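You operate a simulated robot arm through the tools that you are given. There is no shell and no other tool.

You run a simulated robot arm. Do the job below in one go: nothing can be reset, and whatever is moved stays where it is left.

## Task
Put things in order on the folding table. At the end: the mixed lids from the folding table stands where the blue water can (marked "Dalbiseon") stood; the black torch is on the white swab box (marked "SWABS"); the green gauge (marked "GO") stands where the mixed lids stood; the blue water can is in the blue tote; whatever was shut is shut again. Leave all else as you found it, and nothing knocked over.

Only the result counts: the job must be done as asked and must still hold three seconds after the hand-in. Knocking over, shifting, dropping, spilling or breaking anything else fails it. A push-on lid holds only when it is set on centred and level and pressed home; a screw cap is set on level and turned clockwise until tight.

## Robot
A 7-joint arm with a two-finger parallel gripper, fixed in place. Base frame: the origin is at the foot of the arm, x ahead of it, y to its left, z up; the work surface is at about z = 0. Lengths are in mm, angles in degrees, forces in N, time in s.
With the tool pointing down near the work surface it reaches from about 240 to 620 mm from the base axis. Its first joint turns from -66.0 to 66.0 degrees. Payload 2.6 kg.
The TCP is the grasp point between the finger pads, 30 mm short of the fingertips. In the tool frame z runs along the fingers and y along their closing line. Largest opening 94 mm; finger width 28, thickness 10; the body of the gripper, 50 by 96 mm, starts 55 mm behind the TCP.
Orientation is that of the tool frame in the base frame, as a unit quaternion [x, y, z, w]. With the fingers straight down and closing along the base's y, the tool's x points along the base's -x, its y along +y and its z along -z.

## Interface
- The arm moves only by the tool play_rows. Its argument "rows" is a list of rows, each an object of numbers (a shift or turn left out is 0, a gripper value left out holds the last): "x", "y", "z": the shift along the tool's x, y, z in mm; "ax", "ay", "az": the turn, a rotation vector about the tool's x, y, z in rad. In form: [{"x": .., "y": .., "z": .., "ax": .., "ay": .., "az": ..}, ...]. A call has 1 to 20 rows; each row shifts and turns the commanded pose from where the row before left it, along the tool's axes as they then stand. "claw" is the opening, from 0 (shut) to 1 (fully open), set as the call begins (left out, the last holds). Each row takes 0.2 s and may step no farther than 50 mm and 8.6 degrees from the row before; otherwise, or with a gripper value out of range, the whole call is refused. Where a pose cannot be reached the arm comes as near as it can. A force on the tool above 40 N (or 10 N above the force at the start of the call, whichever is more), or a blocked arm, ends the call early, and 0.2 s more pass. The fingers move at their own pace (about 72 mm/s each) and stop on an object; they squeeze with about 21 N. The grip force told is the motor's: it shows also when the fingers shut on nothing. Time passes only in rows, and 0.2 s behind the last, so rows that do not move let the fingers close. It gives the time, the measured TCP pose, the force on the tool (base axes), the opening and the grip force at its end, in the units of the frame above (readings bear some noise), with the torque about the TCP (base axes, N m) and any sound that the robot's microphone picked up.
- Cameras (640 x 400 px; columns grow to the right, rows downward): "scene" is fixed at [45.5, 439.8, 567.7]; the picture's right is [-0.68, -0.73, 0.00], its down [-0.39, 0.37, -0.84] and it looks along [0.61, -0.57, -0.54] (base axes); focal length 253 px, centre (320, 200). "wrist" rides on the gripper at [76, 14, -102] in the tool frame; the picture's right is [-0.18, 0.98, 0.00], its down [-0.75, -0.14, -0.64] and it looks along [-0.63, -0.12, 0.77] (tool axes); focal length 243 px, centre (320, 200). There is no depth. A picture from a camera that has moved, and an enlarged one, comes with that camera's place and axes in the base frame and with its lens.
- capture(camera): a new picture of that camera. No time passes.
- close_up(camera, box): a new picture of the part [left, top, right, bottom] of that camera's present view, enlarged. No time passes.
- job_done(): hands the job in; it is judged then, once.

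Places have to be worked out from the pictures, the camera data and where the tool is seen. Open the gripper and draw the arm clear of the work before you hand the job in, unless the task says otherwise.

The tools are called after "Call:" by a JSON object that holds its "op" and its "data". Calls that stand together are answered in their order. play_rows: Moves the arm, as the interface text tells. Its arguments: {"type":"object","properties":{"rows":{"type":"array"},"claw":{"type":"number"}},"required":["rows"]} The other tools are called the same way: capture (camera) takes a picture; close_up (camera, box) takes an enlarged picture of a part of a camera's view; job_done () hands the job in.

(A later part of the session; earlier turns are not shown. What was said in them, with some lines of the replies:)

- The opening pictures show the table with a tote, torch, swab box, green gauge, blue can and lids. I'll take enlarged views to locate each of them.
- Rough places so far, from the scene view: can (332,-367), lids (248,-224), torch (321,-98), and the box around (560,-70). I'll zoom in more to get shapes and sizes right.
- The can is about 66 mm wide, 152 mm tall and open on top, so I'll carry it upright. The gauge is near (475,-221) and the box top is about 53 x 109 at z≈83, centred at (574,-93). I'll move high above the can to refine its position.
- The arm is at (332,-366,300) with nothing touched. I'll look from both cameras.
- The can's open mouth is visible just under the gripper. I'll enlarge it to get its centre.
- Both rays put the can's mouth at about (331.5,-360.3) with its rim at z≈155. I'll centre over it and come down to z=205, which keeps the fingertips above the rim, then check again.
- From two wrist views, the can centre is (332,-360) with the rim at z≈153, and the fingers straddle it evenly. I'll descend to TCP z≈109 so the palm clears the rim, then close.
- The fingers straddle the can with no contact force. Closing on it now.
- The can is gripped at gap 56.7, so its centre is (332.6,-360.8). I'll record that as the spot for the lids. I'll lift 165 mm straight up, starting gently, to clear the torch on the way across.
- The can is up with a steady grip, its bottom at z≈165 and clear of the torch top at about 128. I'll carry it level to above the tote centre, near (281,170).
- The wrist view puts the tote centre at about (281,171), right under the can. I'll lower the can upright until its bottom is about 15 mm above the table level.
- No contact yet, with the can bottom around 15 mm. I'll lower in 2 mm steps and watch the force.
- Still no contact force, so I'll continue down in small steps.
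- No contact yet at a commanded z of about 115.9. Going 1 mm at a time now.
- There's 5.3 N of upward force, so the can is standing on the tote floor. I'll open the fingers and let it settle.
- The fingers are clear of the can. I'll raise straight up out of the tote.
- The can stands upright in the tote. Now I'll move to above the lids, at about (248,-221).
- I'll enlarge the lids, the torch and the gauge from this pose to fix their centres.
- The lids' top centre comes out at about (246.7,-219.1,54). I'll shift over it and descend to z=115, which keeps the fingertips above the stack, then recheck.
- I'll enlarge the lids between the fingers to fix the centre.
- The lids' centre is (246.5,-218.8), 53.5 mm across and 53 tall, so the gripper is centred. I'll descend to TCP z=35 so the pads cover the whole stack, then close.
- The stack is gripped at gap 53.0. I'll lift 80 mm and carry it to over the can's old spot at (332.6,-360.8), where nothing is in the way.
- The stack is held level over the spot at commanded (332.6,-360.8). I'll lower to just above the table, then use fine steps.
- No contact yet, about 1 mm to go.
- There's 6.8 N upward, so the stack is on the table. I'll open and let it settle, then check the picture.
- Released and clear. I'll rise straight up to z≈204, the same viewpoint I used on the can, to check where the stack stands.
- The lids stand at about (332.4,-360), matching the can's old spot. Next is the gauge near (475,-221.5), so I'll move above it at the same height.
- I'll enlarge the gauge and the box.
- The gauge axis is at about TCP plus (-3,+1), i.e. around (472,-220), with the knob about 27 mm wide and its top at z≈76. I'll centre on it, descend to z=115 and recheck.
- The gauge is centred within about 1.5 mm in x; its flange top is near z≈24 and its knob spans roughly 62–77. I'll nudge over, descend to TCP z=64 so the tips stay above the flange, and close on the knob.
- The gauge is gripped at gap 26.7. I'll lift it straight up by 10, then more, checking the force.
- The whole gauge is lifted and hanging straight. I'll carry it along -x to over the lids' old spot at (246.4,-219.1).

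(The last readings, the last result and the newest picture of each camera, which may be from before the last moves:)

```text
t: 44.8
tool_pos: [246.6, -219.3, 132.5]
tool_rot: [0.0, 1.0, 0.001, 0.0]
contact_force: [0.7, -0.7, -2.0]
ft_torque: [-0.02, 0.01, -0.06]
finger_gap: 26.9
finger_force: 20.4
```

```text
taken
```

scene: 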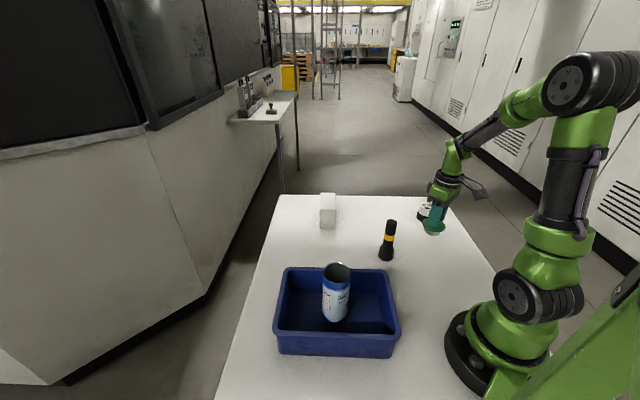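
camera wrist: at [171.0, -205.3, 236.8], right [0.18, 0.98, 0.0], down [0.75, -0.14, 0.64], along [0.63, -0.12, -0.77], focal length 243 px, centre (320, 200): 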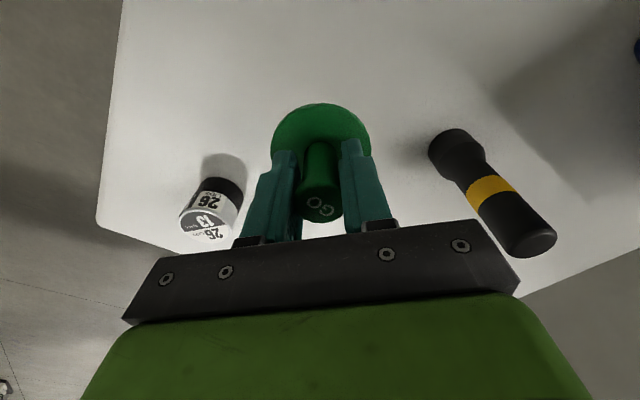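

The gauge is above the lids' old place with nothing near it. Lowering to about 3 mm above the table, then fine steps.

Call:
{"op": "play_rows", "data": {"rows": [{"z": 10}, {"z": 20}, {"z": 17}, {"z": 12}, {"z": 6}, {"z": 2}, {}]}}

Call:
{"op": "play_rows", "data": {"rows": [{"z": 1}, {"z": 1}, {}]}}

```text
t: 46.4
tool_pos: [247.5, -219.3, 66.4]
tool_rot: [0.0, 1.0, 0.001, 0.0]
contact_force: [-0.4, 0.5, -2.0]
ft_torque: [-0.03, 0.01, -0.01]
finger_gap: 26.9
finger_force: 20.8
```

```text
t: 47.2
tool_pos: [247.4, -218.9, 63.5]
tool_rot: [0.0, 1.0, 0.0, 0.0]
contact_force: [-0.1, -0.3, -1.9]
ft_torque: [-0.01, 0.02, -0.02]
finger_gap: 27.1
finger_force: 20.2
```

The reading still shows only the gauge's weight of about 2 N, so roughly 1 mm remains.

Call:
{"op": "play_rows", "data": {"rows": [{"z": 1}, {"z": 0.5}, {}]}}

```text
t: 48.0
tool_pos: [246.8, -218.6, 62.7]
tool_rot: [-0.001, 1.0, 0.0, 0.0]
contact_force: [-0.9, 0.8, 4.6]
ft_torque: [-0.05, 0.12, -0.08]
finger_gap: 26.8
finger_force: 20.9
```

The force went from -2 to +4.6 N, so the gauge stands on the table. I'll open the fingers.

Call:
{"op": "play_rows", "data": {"rows": [{}, {}, {}, {}, {}], "claw": 1}}

Call:
{"op": "capture", "data": {"camera": "wrist"}}

```text
t: 49.2
tool_pos: [247.6, -219.3, 64.1]
tool_rot: [0.0, 1.0, 0.0, 0.001]
contact_force: [-0.8, -0.3, 0.0]
ft_torque: [0.01, 0.0, 0.0]
finger_gap: 94.1
finger_force: 0.0
```

```text
taken
camera wrist: at [171.3, -205.1, 166.7], right [0.18, 0.98, 0.0], down [0.75, -0.14, 0.64], along [0.63, -0.12, -0.77], focal length 243 px, centre (320, 200)
```

wrist: 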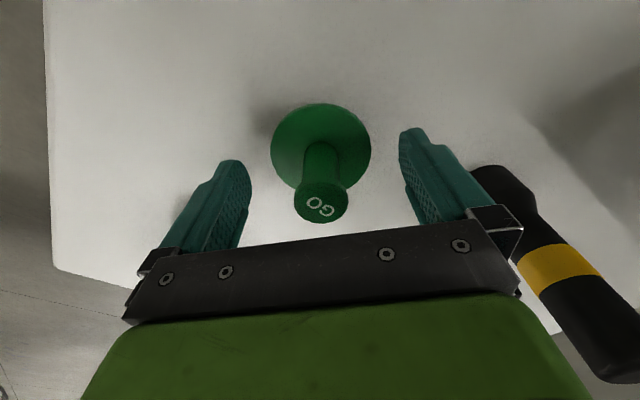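

The fingers are clear and the gauge stands upright. I'll rise straight up 170 mm and verify its place.

Call:
{"op": "play_rows", "data": {"rows": [{"z": -10}, {"z": -25}, {"z": -35}, {"z": -40}, {"z": -40}, {"z": -20}, {}]}}

Call:
{"op": "capture", "data": {"camera": "wrist"}}

Call:
{"op": "close_up", "data": {"camera": "wrist", "box": [265, 30, 375, 130]}}

```text
t: 50.8
tool_pos: [247.8, -216.3, 234.4]
tool_rot: [0.0, 1.0, 0.001, 0.0]
contact_force: [-0.3, 0.4, -0.7]
ft_torque: [0.0, 0.02, 0.02]
finger_gap: 93.8
finger_force: 0.1
```

```text
taken
camera wrist: at [172.3, -202.6, 337.3], right [0.18, 0.98, 0.0], down [0.75, -0.14, 0.64], along [0.63, -0.12, -0.77], focal length 243 px, centre (320, 200)
```

wrist: 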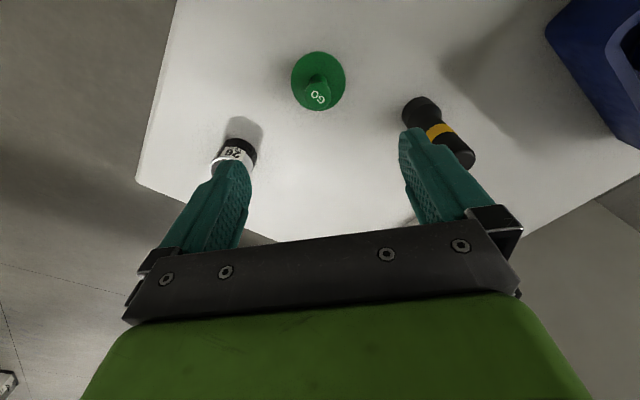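

```text
4.00 times, centred on (320, 80) of wrist
camera zoom: at [172.3, -202.6, 337.3], right [0.18, 0.98, 0.0], down [0.75, -0.14, 0.64], along [0.63, -0.12, -0.77], focal length 970 px, centre (320, 680)
```

zoom: 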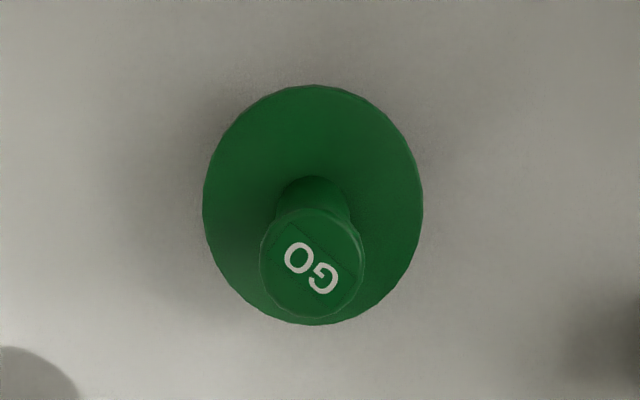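

The gauge stands at about (248,-218.6), on the lids' old spot. Next is the torch near (319,-92), so I'll move above it at z≈250.

Call:
{"op": "play_rows", "data": {"rows": [{"x": -8, "y": 14, "z": -8}, {"x": -16, "y": 28, "z": -8}, {"x": -18, "y": 31, "z": -1}, {"x": -18, "y": 31}, {"x": -12.6, "y": 23}, {}, {}]}}

Call:
{"op": "capture", "data": {"camera": "wrist"}}

Call:
{"op": "close_up", "data": {"camera": "wrist", "box": [260, 60, 380, 180]}}

```text
t: 52.4
tool_pos: [321.0, -92.8, 251.2]
tool_rot: [0.001, 1.0, 0.0, 0.0]
contact_force: [0.5, 0.4, -0.2]
ft_torque: [0.03, -0.01, 0.01]
finger_gap: 93.9
finger_force: 0.0
```

```text
taken
camera wrist: at [246.2, -78.7, 353.9], right [0.18, 0.98, 0.0], down [0.75, -0.14, 0.64], along [0.63, -0.12, -0.77], focal length 243 px, centre (320, 200)
```

wrist: 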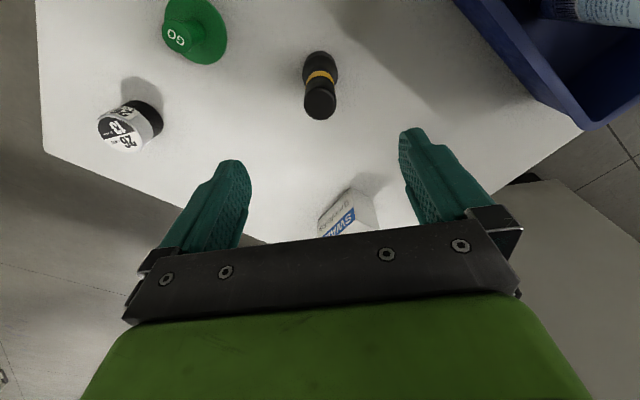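

```text
3.33 times, centred on (320, 120) of wrist
camera zoom: at [246.2, -78.7, 353.9], right [0.18, 0.98, 0.0], down [0.75, -0.14, 0.64], along [0.63, -0.12, -0.77], focal length 809 px, centre (320, 467)
```

zoom: 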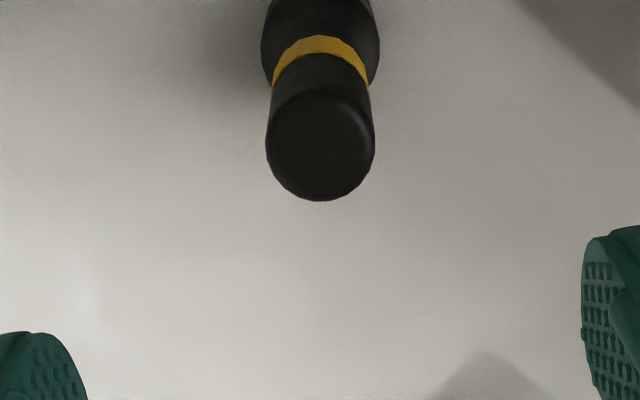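

The torch axis is about (318.5,-92) with its top at z≈128 and a 30 mm tube. I'll shift 3 mm back, descend to TCP z≈165 with the tips above the torch, and recheck.

Call:
{"op": "play_rows", "data": {"rows": [{"x": 3, "y": 0.6, "z": 15}, {"z": 25}, {"z": 25}, {"z": 15}, {"z": 5}, {}]}}

Call:
{"op": "close_up", "data": {"camera": "wrist", "box": [240, 60, 400, 200]}}

Call:
{"op": "close_up", "data": {"camera": "scene", "box": [340, 170, 440, 270]}}

```text
t: 53.8
tool_pos: [316.7, -91.8, 164.4]
tool_rot: [0.0, 1.0, 0.0, 0.0]
contact_force: [-0.2, -0.1, 1.1]
ft_torque: [0.01, -0.03, -0.03]
finger_gap: 94.0
finger_force: 0.2
```

```text
2.86 times, centred on (320, 130) of wrist
camera zoom: at [241.3, -77.4, 267.7], right [0.18, 0.98, 0.0], down [0.75, -0.14, 0.64], along [0.63, -0.12, -0.77], focal length 693 px, centre (320, 400)
```

zoom: 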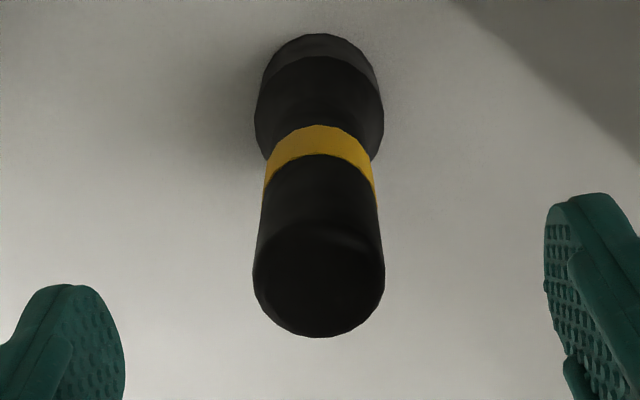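

```text
4.00 times, centred on (390, 220) of scene
camera zoom: at [45.5, 439.8, 567.7], right [-0.68, -0.73, 0.0], down [-0.39, 0.37, -0.84], along [0.61, -0.57, -0.54], focal length 1012 px, centre (40, 120)
```

zoom: 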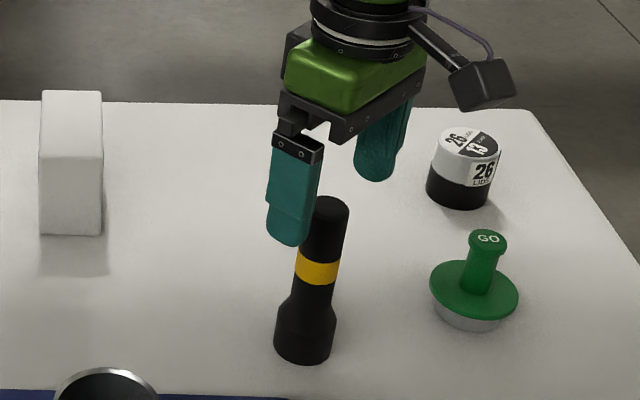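

Triangulating the two wrist views puts the torch axis at x≈319, y≈-92, with its top at about 130. I'll nudge +2.5 in x, descend to TCP z=93, and close on the tube.

Call:
{"op": "play_rows", "data": {"rows": [{"x": -2.5, "z": 12}, {"z": 20}, {"z": 20}, {"z": 13}, {"z": 7.5}, {}]}}

Call:
{"op": "capture", "data": {"camera": "wrist"}}

```text
t: 55.2
tool_pos: [318.9, -91.6, 93.4]
tool_rot: [0.0, 1.0, 0.0, -0.001]
contact_force: [1.1, 1.2, 0.7]
ft_torque: [0.01, -0.02, -0.01]
finger_gap: 93.7
finger_force: 0.0
```

```text
taken
camera wrist: at [243.7, -77.7, 196.4], right [0.18, 0.98, 0.0], down [0.75, -0.14, 0.64], along [0.63, -0.12, -0.77], focal length 243 px, centre (320, 200)
```

wrist: 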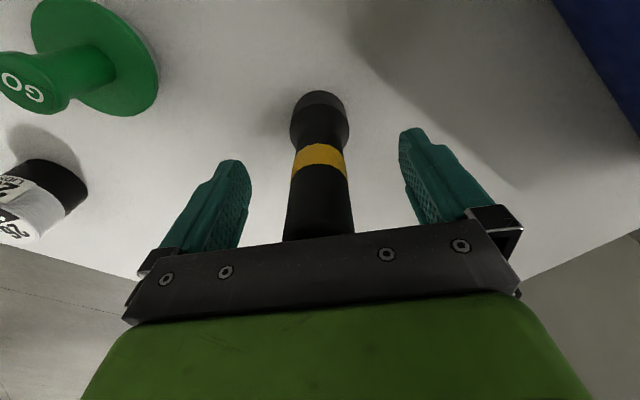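

The torch sits between the fingers. Closing on it.

Call:
{"op": "play_rows", "data": {"rows": [{}, {}, {}, {}, {}], "claw": 0}}

Call:
{"op": "close_up", "data": {"camera": "scene", "box": [340, 170, 440, 270]}}

Call:
{"op": "close_up", "data": {"camera": "wrist", "box": [240, 60, 400, 260]}}

```text
t: 56.4
tool_pos: [320.1, -91.7, 93.5]
tool_rot: [-0.001, 1.0, 0.0, 0.0]
contact_force: [-0.1, 1.0, 0.4]
ft_torque: [-0.02, -0.03, 0.03]
finger_gap: 29.0
finger_force: 20.9
```

```text
4.00 times, centred on (390, 220) of scene
camera zoom: at [45.5, 439.8, 567.7], right [-0.68, -0.73, 0.0], down [-0.39, 0.37, -0.84], along [0.61, -0.57, -0.54], focal length 1012 px, centre (40, 120)
```

zoom: 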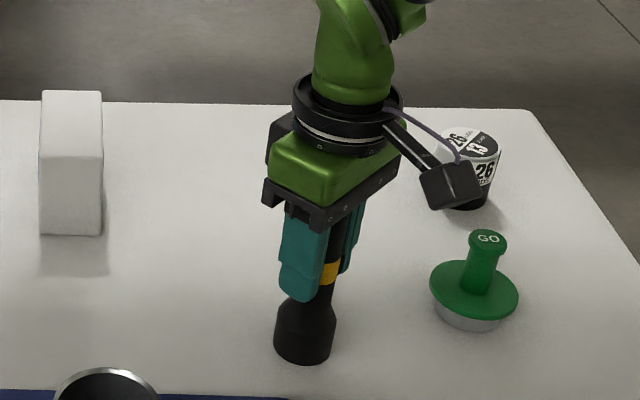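

```text
2.00 times, centred on (320, 160) of wrist
camera zoom: at [243.8, -77.7, 196.6], right [0.18, 0.98, 0.0], down [0.75, -0.14, 0.64], along [0.63, -0.12, -0.77], focal length 485 px, centre (320, 280)
```

zoom: 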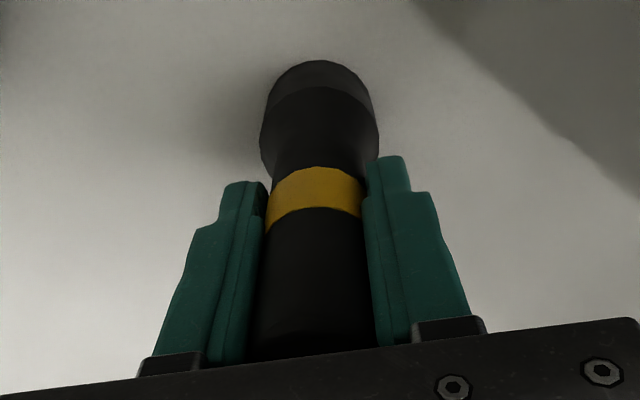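

The torch is held at gap 29.0. From several views the box top has corners (516.5,-72.5), (552,-35.5) and (593,-149), so its centre is (572.5,-92.3) at z≈83. I'll lift the torch 135 mm and move part way to look at the box again.

Call:
{"op": "play_rows", "data": {"rows": [{"z": -5}, {"z": -10}, {"z": -20}, {"z": -25}, {"z": -25}, {"z": -25}, {"z": -15}, {"z": -10}, {"x": -10}, {"x": -25}, {"x": -30}, {"x": -30}, {"x": -20}, {"x": -5}, {}, {}]}}

Call:
{"op": "capture", "data": {"camera": "wrist"}}

Call:
{"op": "capture", "data": {"camera": "scene"}}

```text
t: 59.8
tool_pos: [439.7, -92.4, 226.4]
tool_rot: [0.0, 1.0, -0.001, -0.001]
contact_force: [0.1, 0.5, -0.9]
ft_torque: [0.01, 0.04, -0.01]
finger_gap: 29.2
finger_force: 21.1
```

```text
taken
camera wrist: at [363.3, -77.5, 331.0], right [0.18, 0.98, 0.0], down [0.75, -0.14, 0.64], along [0.63, -0.12, -0.77], focal length 243 px, centre (320, 200)
```

wrist: 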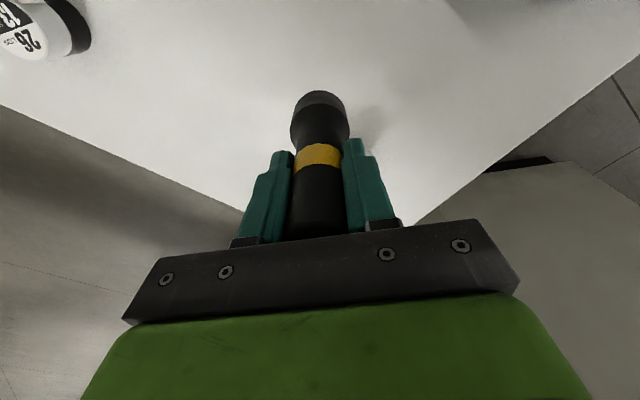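

```text
taken
```

scene: 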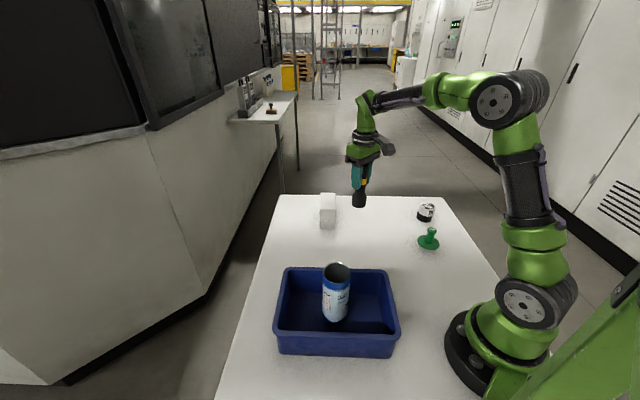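

The torch is held upright with its bottom at about z=135. I'll move on to above the box centre, which is 134 mm further in x.

Call:
{"op": "play_rows", "data": {"rows": [{"x": -12}, {"x": -24, "y": -0.4}, {"x": -28, "y": -0.4}, {"x": -28}, {"x": -24}, {"x": -12}, {"x": -6}, {}, {}]}}

Call:
{"op": "capture", "data": {"camera": "wrist"}}

Call:
{"op": "close_up", "data": {"camera": "scene", "box": [280, 120, 400, 240]}}

```text
t: 61.8
tool_pos: [572.7, -92.1, 225.8]
tool_rot: [0.0, 1.0, 0.001, 0.0]
contact_force: [-0.4, 0.5, -1.1]
ft_torque: [-0.01, -0.01, -0.01]
finger_gap: 29.0
finger_force: 21.0
```

```text
taken
camera wrist: at [497.5, -78.9, 330.6], right [0.18, 0.98, 0.0], down [0.75, -0.14, 0.64], along [0.63, -0.12, -0.77], focal length 243 px, centre (320, 200)
```

wrist: 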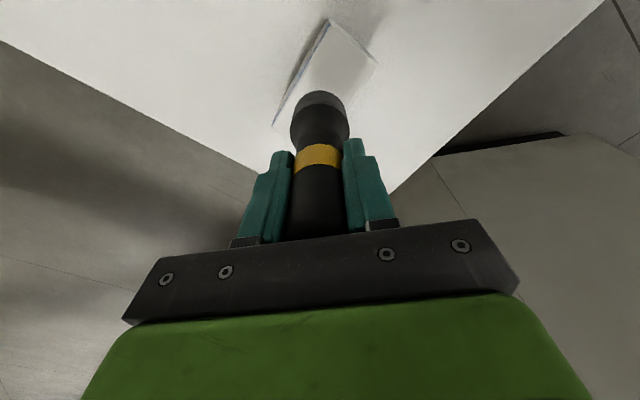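

```text
3.33 times, centred on (340, 180) of scene
camera zoom: at [45.5, 439.8, 567.7], right [-0.68, -0.73, 0.0], down [-0.39, 0.37, -0.84], along [0.61, -0.57, -0.54], focal length 844 px, centre (253, 267)
```

zoom: 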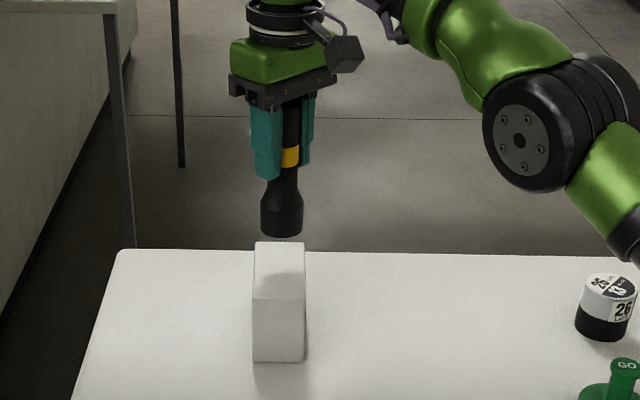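

The arm reaches the spot. I'll enlarge the wrist view to check the box corners against the torch.

Call:
{"op": "close_up", "data": {"camera": "wrist", "box": [250, 0, 400, 150]}}

Call:
{"op": "close_up", "data": {"camera": "scene", "box": [310, 160, 370, 240]}}

```text
2.67 times, centred on (325, 75) of wrist
camera zoom: at [497.5, -78.9, 330.6], right [0.18, 0.98, 0.0], down [0.75, -0.14, 0.64], along [0.63, -0.12, -0.77], focal length 647 px, centre (307, 533)
```

zoom: 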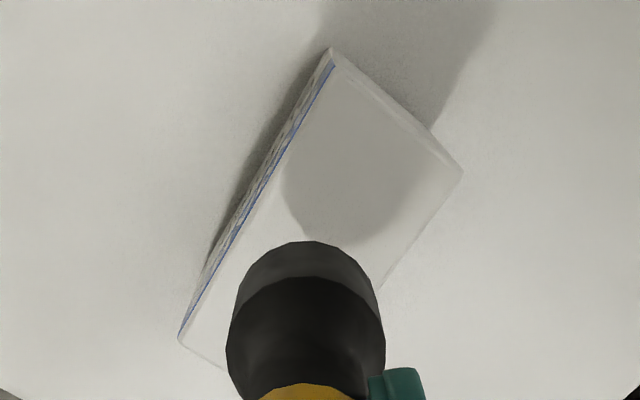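

```text
5.00 times, centred on (340, 200) of scene
camera zoom: at [45.5, 439.8, 567.7], right [-0.68, -0.73, 0.0], down [-0.39, 0.37, -0.84], along [0.61, -0.57, -0.54], focal length 1265 px, centre (220, 200)
```

zoom: 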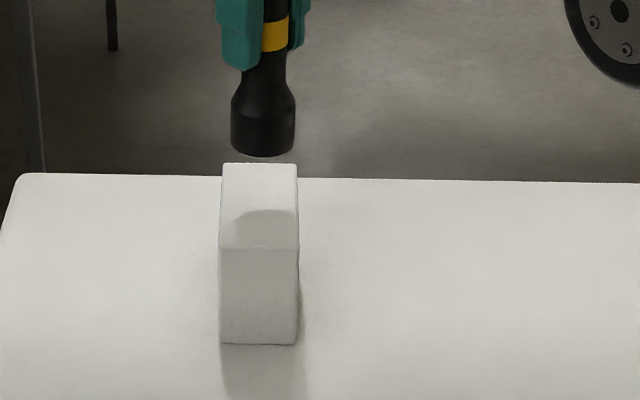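

The box centre is within about 1 mm of the torch axis. I'll shift (+0.4,+0.8) and lower until the torch bottom is a few mm above the box top.

Call:
{"op": "play_rows", "data": {"rows": [{"x": -0.4, "y": 0.8, "z": 8}, {"z": 12}, {"z": 12}, {"z": 8}, {"z": 4}, {"z": 2}, {}, {}]}}

Call:
{"op": "close_up", "data": {"camera": "scene", "box": [310, 160, 370, 240]}}

Call:
{"op": "close_up", "data": {"camera": "wrist", "box": [250, 0, 400, 150]}}

```text
t: 63.6
tool_pos: [575.7, -90.6, 181.5]
tool_rot: [0.0, 1.0, 0.0, -0.001]
contact_force: [0.3, -0.6, -0.9]
ft_torque: [-0.02, -0.03, -0.01]
finger_gap: 28.9
finger_force: 21.3
```

```text
5.00 times, centred on (340, 200) of scene
camera zoom: at [45.5, 439.8, 567.7], right [-0.68, -0.73, 0.0], down [-0.39, 0.37, -0.84], along [0.61, -0.57, -0.54], focal length 1265 px, centre (220, 200)
```

zoom: 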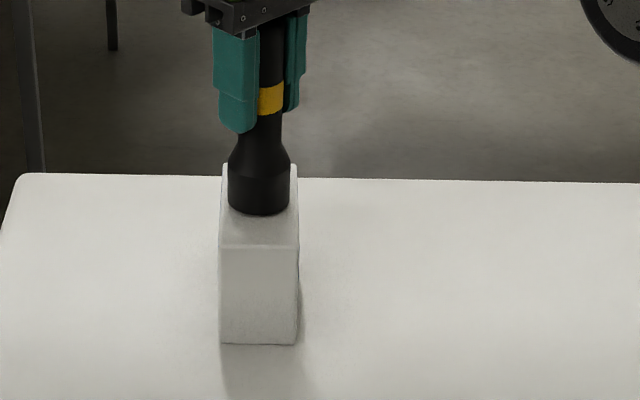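

```text
2.67 times, centred on (325, 75) of wrist
camera zoom: at [498.6, -77.4, 284.4], right [0.18, 0.98, 0.0], down [0.75, -0.14, 0.64], along [0.63, -0.12, -0.77], focal length 647 px, centre (307, 533)
```

zoom: 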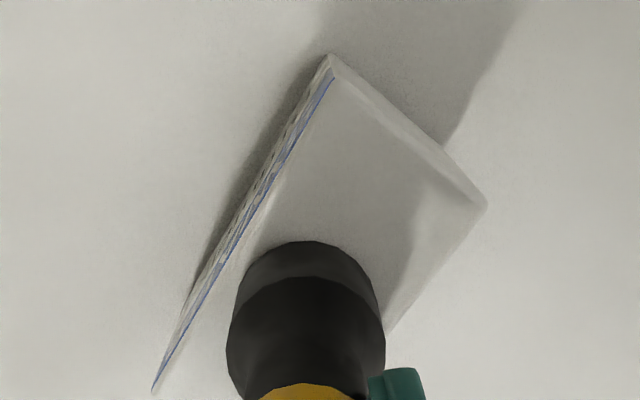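

In the scene view the torch base (228–290) is centred on the box top (220–298), still a few mm above it. Lowering by 1 mm steps while watching the force.

Call:
{"op": "play_rows", "data": {"rows": [{"z": 1}, {"z": 1}, {"z": 1}, {}]}}

```text
t: 64.6
tool_pos: [575.5, -91.7, 177.5]
tool_rot: [0.0, 1.0, 0.0, 0.0]
contact_force: [0.9, -0.1, -0.7]
ft_torque: [0.0, -0.03, 0.03]
finger_gap: 29.0
finger_force: 21.1
```

Still only the torch's weight of about 1 N, so I'll continue.

Call:
{"op": "play_rows", "data": {"rows": [{"z": 1}, {"z": 0.7}, {}]}}

```text
t: 65.4
tool_pos: [573.7, -92.3, 177.6]
tool_rot: [0.001, 1.0, 0.0, 0.001]
contact_force: [0.4, 1.5, 7.0]
ft_torque: [0.08, 0.02, -0.01]
finger_gap: 29.1
finger_force: 21.6
```

7 N upward means the torch is resting on the box. A quick look before letting go.

Call:
{"op": "close_up", "data": {"camera": "scene", "box": [310, 160, 370, 240]}}

Call:
{"op": "play_rows", "data": {"rows": [{"z": -0.3}, {}]}}

```text
5.00 times, centred on (340, 200) of scene
camera zoom: at [45.4, 439.8, 567.7], right [-0.68, -0.73, 0.0], down [-0.39, 0.37, -0.84], along [0.61, -0.57, -0.54], focal length 1265 px, centre (220, 200)
```

zoom: 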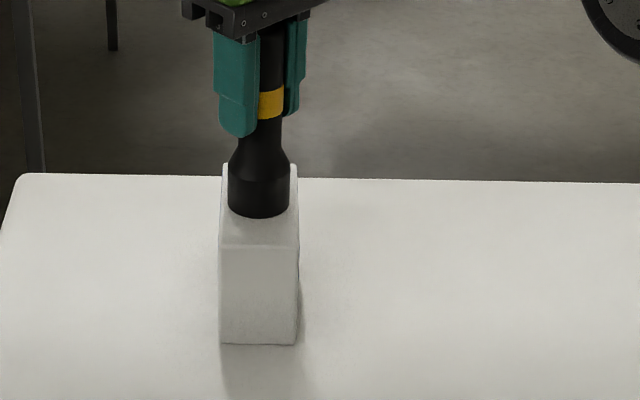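

```text
t: 66.0
tool_pos: [574.1, -91.7, 178.7]
tool_rot: [0.0, 1.0, -0.001, 0.0]
contact_force: [-2.4, 1.1, 9.8]
ft_torque: [0.08, 0.26, 0.01]
finger_gap: 29.2
finger_force: 21.3
```

The force is 9.8 N with a little sideways load. I'll ease up slightly before letting go.

Call:
{"op": "play_rows", "data": {"rows": [{"z": -0.4}, {}, {}]}}

```text
t: 66.8
tool_pos: [574.2, -91.7, 178.9]
tool_rot: [-0.001, 1.0, 0.001, 0.001]
contact_force: [1.8, -0.4, 7.7]
ft_torque: [-0.03, -0.14, -0.01]
finger_gap: 29.2
finger_force: 20.8
```

Steady light contact. I'll open the fingers partly to release the torch.

Call:
{"op": "play_rows", "data": {"rows": [{}, {}, {}, {}], "claw": 0.65}}

Call:
{"op": "close_up", "data": {"camera": "scene", "box": [310, 140, 380, 240]}}

Call:
{"op": "capture", "data": {"camera": "wrist"}}

```text
t: 67.8
tool_pos: [574.6, -91.3, 176.9]
tool_rot: [0.0, 1.0, 0.0, 0.0]
contact_force: [0.7, 0.0, -0.2]
ft_torque: [0.02, -0.02, 0.01]
finger_gap: 60.9
finger_force: 0.1
```

```text
4.00 times, centred on (345, 190) of scene
camera zoom: at [45.5, 439.8, 567.7], right [-0.68, -0.73, 0.0], down [-0.39, 0.37, -0.84], along [0.61, -0.57, -0.54], focal length 1012 px, centre (220, 240)
```

zoom: 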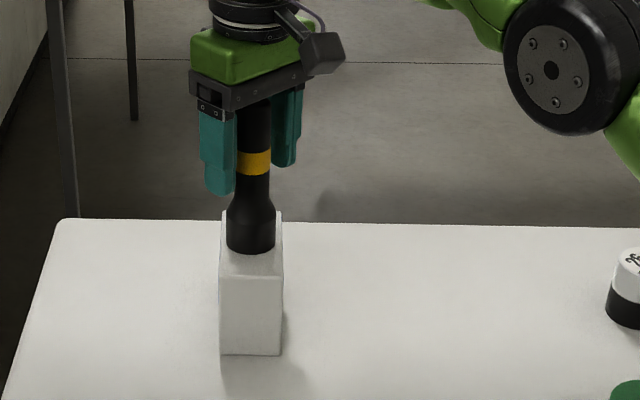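

```text
taken
camera wrist: at [498.6, -77.3, 281.1], right [0.18, 0.98, 0.0], down [0.75, -0.14, 0.64], along [0.63, -0.12, -0.77], focal length 243 px, centre (320, 200)
```

wrist: 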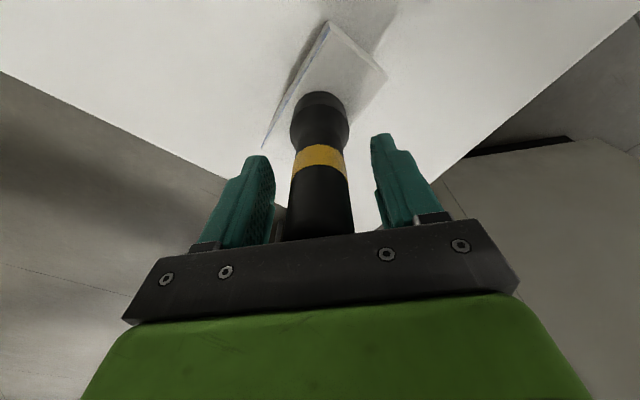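

The torch stands upright on the box. I'll open fully and rise straight up slowly until the tips clear the torch top.

Call:
{"op": "play_rows", "data": {"rows": [{}, {}, {"z": -5}, {"z": -10}, {"z": -15}, {"z": -15}, {"z": -15}, {"z": -15}, {}], "claw": 1}}

Call:
{"op": "close_up", "data": {"camera": "scene", "box": [300, 120, 400, 240]}}

```text
t: 69.8
tool_pos: [573.3, -89.1, 245.1]
tool_rot: [0.001, 1.0, 0.001, -0.001]
contact_force: [0.7, -0.2, 0.5]
ft_torque: [-0.01, -0.01, 0.02]
finger_gap: 93.9
finger_force: 0.1
out of reach, approached as far as the arm can: row 8
```

```text
3.33 times, centred on (350, 180) of scene
camera zoom: at [45.5, 439.8, 567.7], right [-0.68, -0.73, 0.0], down [-0.39, 0.37, -0.84], along [0.61, -0.57, -0.54], focal length 844 px, centre (220, 267)
```

zoom: 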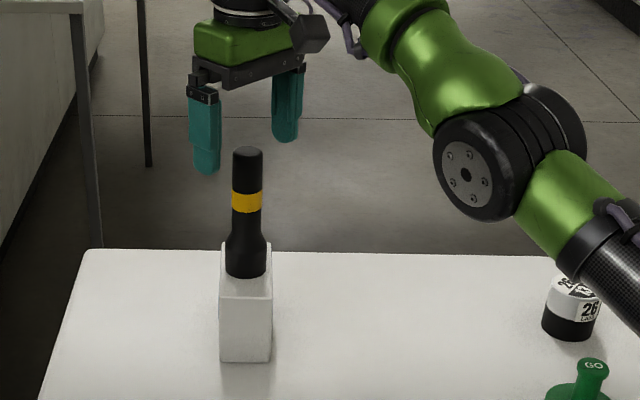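

Row 8 hit the reach limit at z≈247, but the torch is free. The fingers are about 32 mm to either side of it, so drawing straight back in -x is clear. I'll do that, then rise.

Call:
{"op": "play_rows", "data": {"rows": [{"x": 10}, {"x": 20}, {"x": 25}, {"x": 30}, {"x": 30}, {"x": 30, "z": -10}, {"x": 30, "z": -20}, {"x": 20, "z": -30}, {"z": -30}, {"z": -20}, {}, {}]}}

Call:
{"op": "capture", "data": {"camera": "scene"}}

Call:
{"op": "capture", "data": {"camera": "wrist"}}

```text
t: 72.4
tool_pos: [377.9, -88.1, 355.1]
tool_rot: [0.0, 1.0, 0.0, 0.0]
contact_force: [-0.2, -0.3, 0.0]
ft_torque: [0.0, 0.01, 0.04]
finger_gap: 94.1
finger_force: 0.0
```

```text
taken
```

scene: 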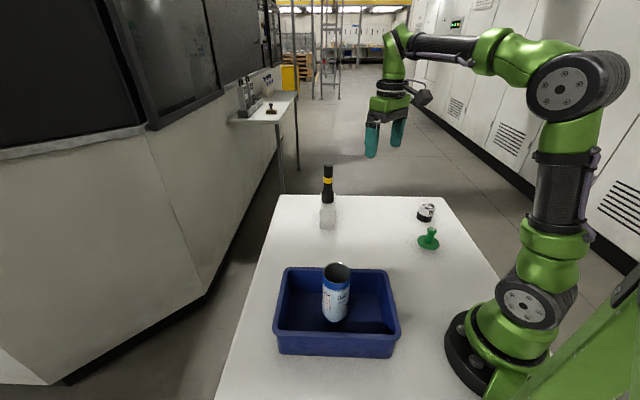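

```text
taken
camera wrist: at [301.5, -73.9, 458.0], right [0.18, 0.98, 0.0], down [0.75, -0.14, 0.64], along [0.63, -0.12, -0.77], focal length 243 px, centre (320, 200)
```

wrist: 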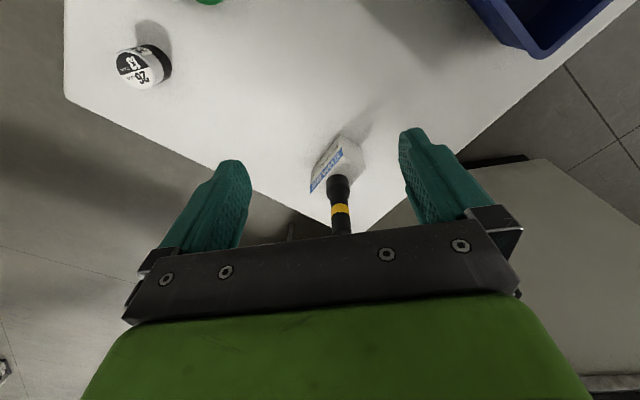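

All four placements look right and the arm is clear. I'll do one enlarged check of the final layout against the original view.

Call:
{"op": "close_up", "data": {"camera": "scene", "box": [300, 170, 460, 270]}}

Call:
{"op": "close_up", "data": {"camera": "scene", "box": [240, 250, 480, 400]}}

```text
4.00 times, centred on (380, 220) of scene
camera zoom: at [45.5, 439.8, 567.7], right [-0.68, -0.73, 0.0], down [-0.39, 0.37, -0.84], along [0.61, -0.57, -0.54], focal length 1012 px, centre (80, 120)
```

zoom: 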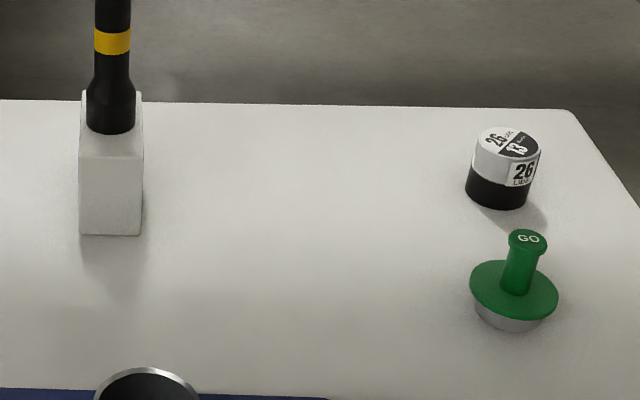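

```text
2.67 times, centred on (360, 325) of scene
camera zoom: at [45.5, 439.8, 567.7], right [-0.68, -0.73, 0.0], down [-0.39, 0.37, -0.84], along [0.61, -0.57, -0.54], focal length 675 px, centre (213, -133)
```

zoom: 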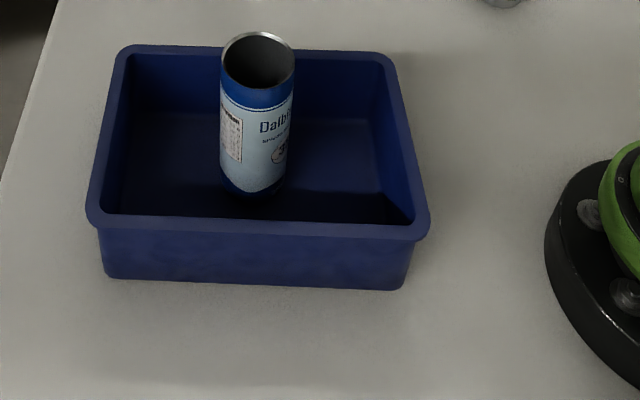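

I'll repeat the same crops I took at the start, to compare the lids and gauge footprints with the original ones pixel for pixel.

Call:
{"op": "close_up", "data": {"camera": "scene", "box": [405, 170, 455, 260]}}

Call:
{"op": "close_up", "data": {"camera": "scene", "box": [355, 190, 410, 265]}}

```text
4.44 times, centred on (430, 215) of scene
camera zoom: at [45.5, 439.8, 567.7], right [-0.68, -0.73, 0.0], down [-0.39, 0.37, -0.84], along [0.61, -0.57, -0.54], focal length 1125 px, centre (-169, 133)
```

zoom: 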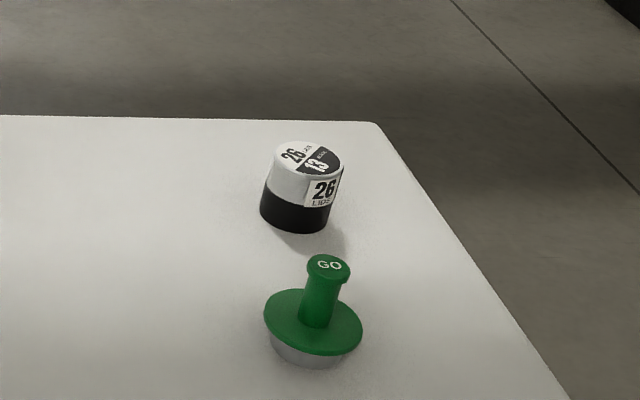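

```text
5.33 times, centred on (382, 228) of scene
camera zoom: at [45.5, 439.8, 567.7], right [-0.68, -0.73, 0.0], down [-0.39, 0.37, -0.84], along [0.61, -0.57, -0.54], focal length 1350 px, centre (-13, 53)
```

zoom: 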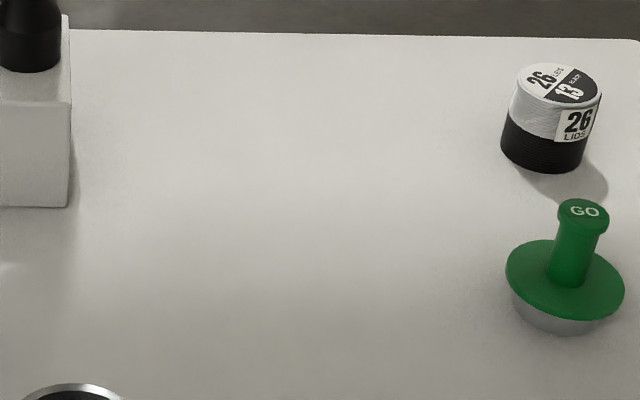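

The footprints match the originals to within a few mm. The box and tote have not moved, everything is upright, nothing had been shut, and the open gripper is well clear. Handing in.

Call:
{"op": "job_done", "data": {}}

```text
The job is handed in.
```

I've finished the job and handed it in; I haven't seen the judging result.

- **Blue water can:** it stands upright in the blue tote.
- **Mixed lids:** they stand where the can stood, at about (332, -360), within roughly 3 mm of its spot.
- **Green gauge:** it stands where the lids stood, at about (248, -219). The wrist camera puts it 1–2 mm off; comparing scene pictures suggests up to about 4 mm.
- **Black torch:** it stands upright near the centre of the white swab box.

I saw nothing shut on the table, so there was nothing to close again. In the final pictures the swab box and the tote have not moved and nothing is knocked over. The gripper is open and the arm is clear of the work.
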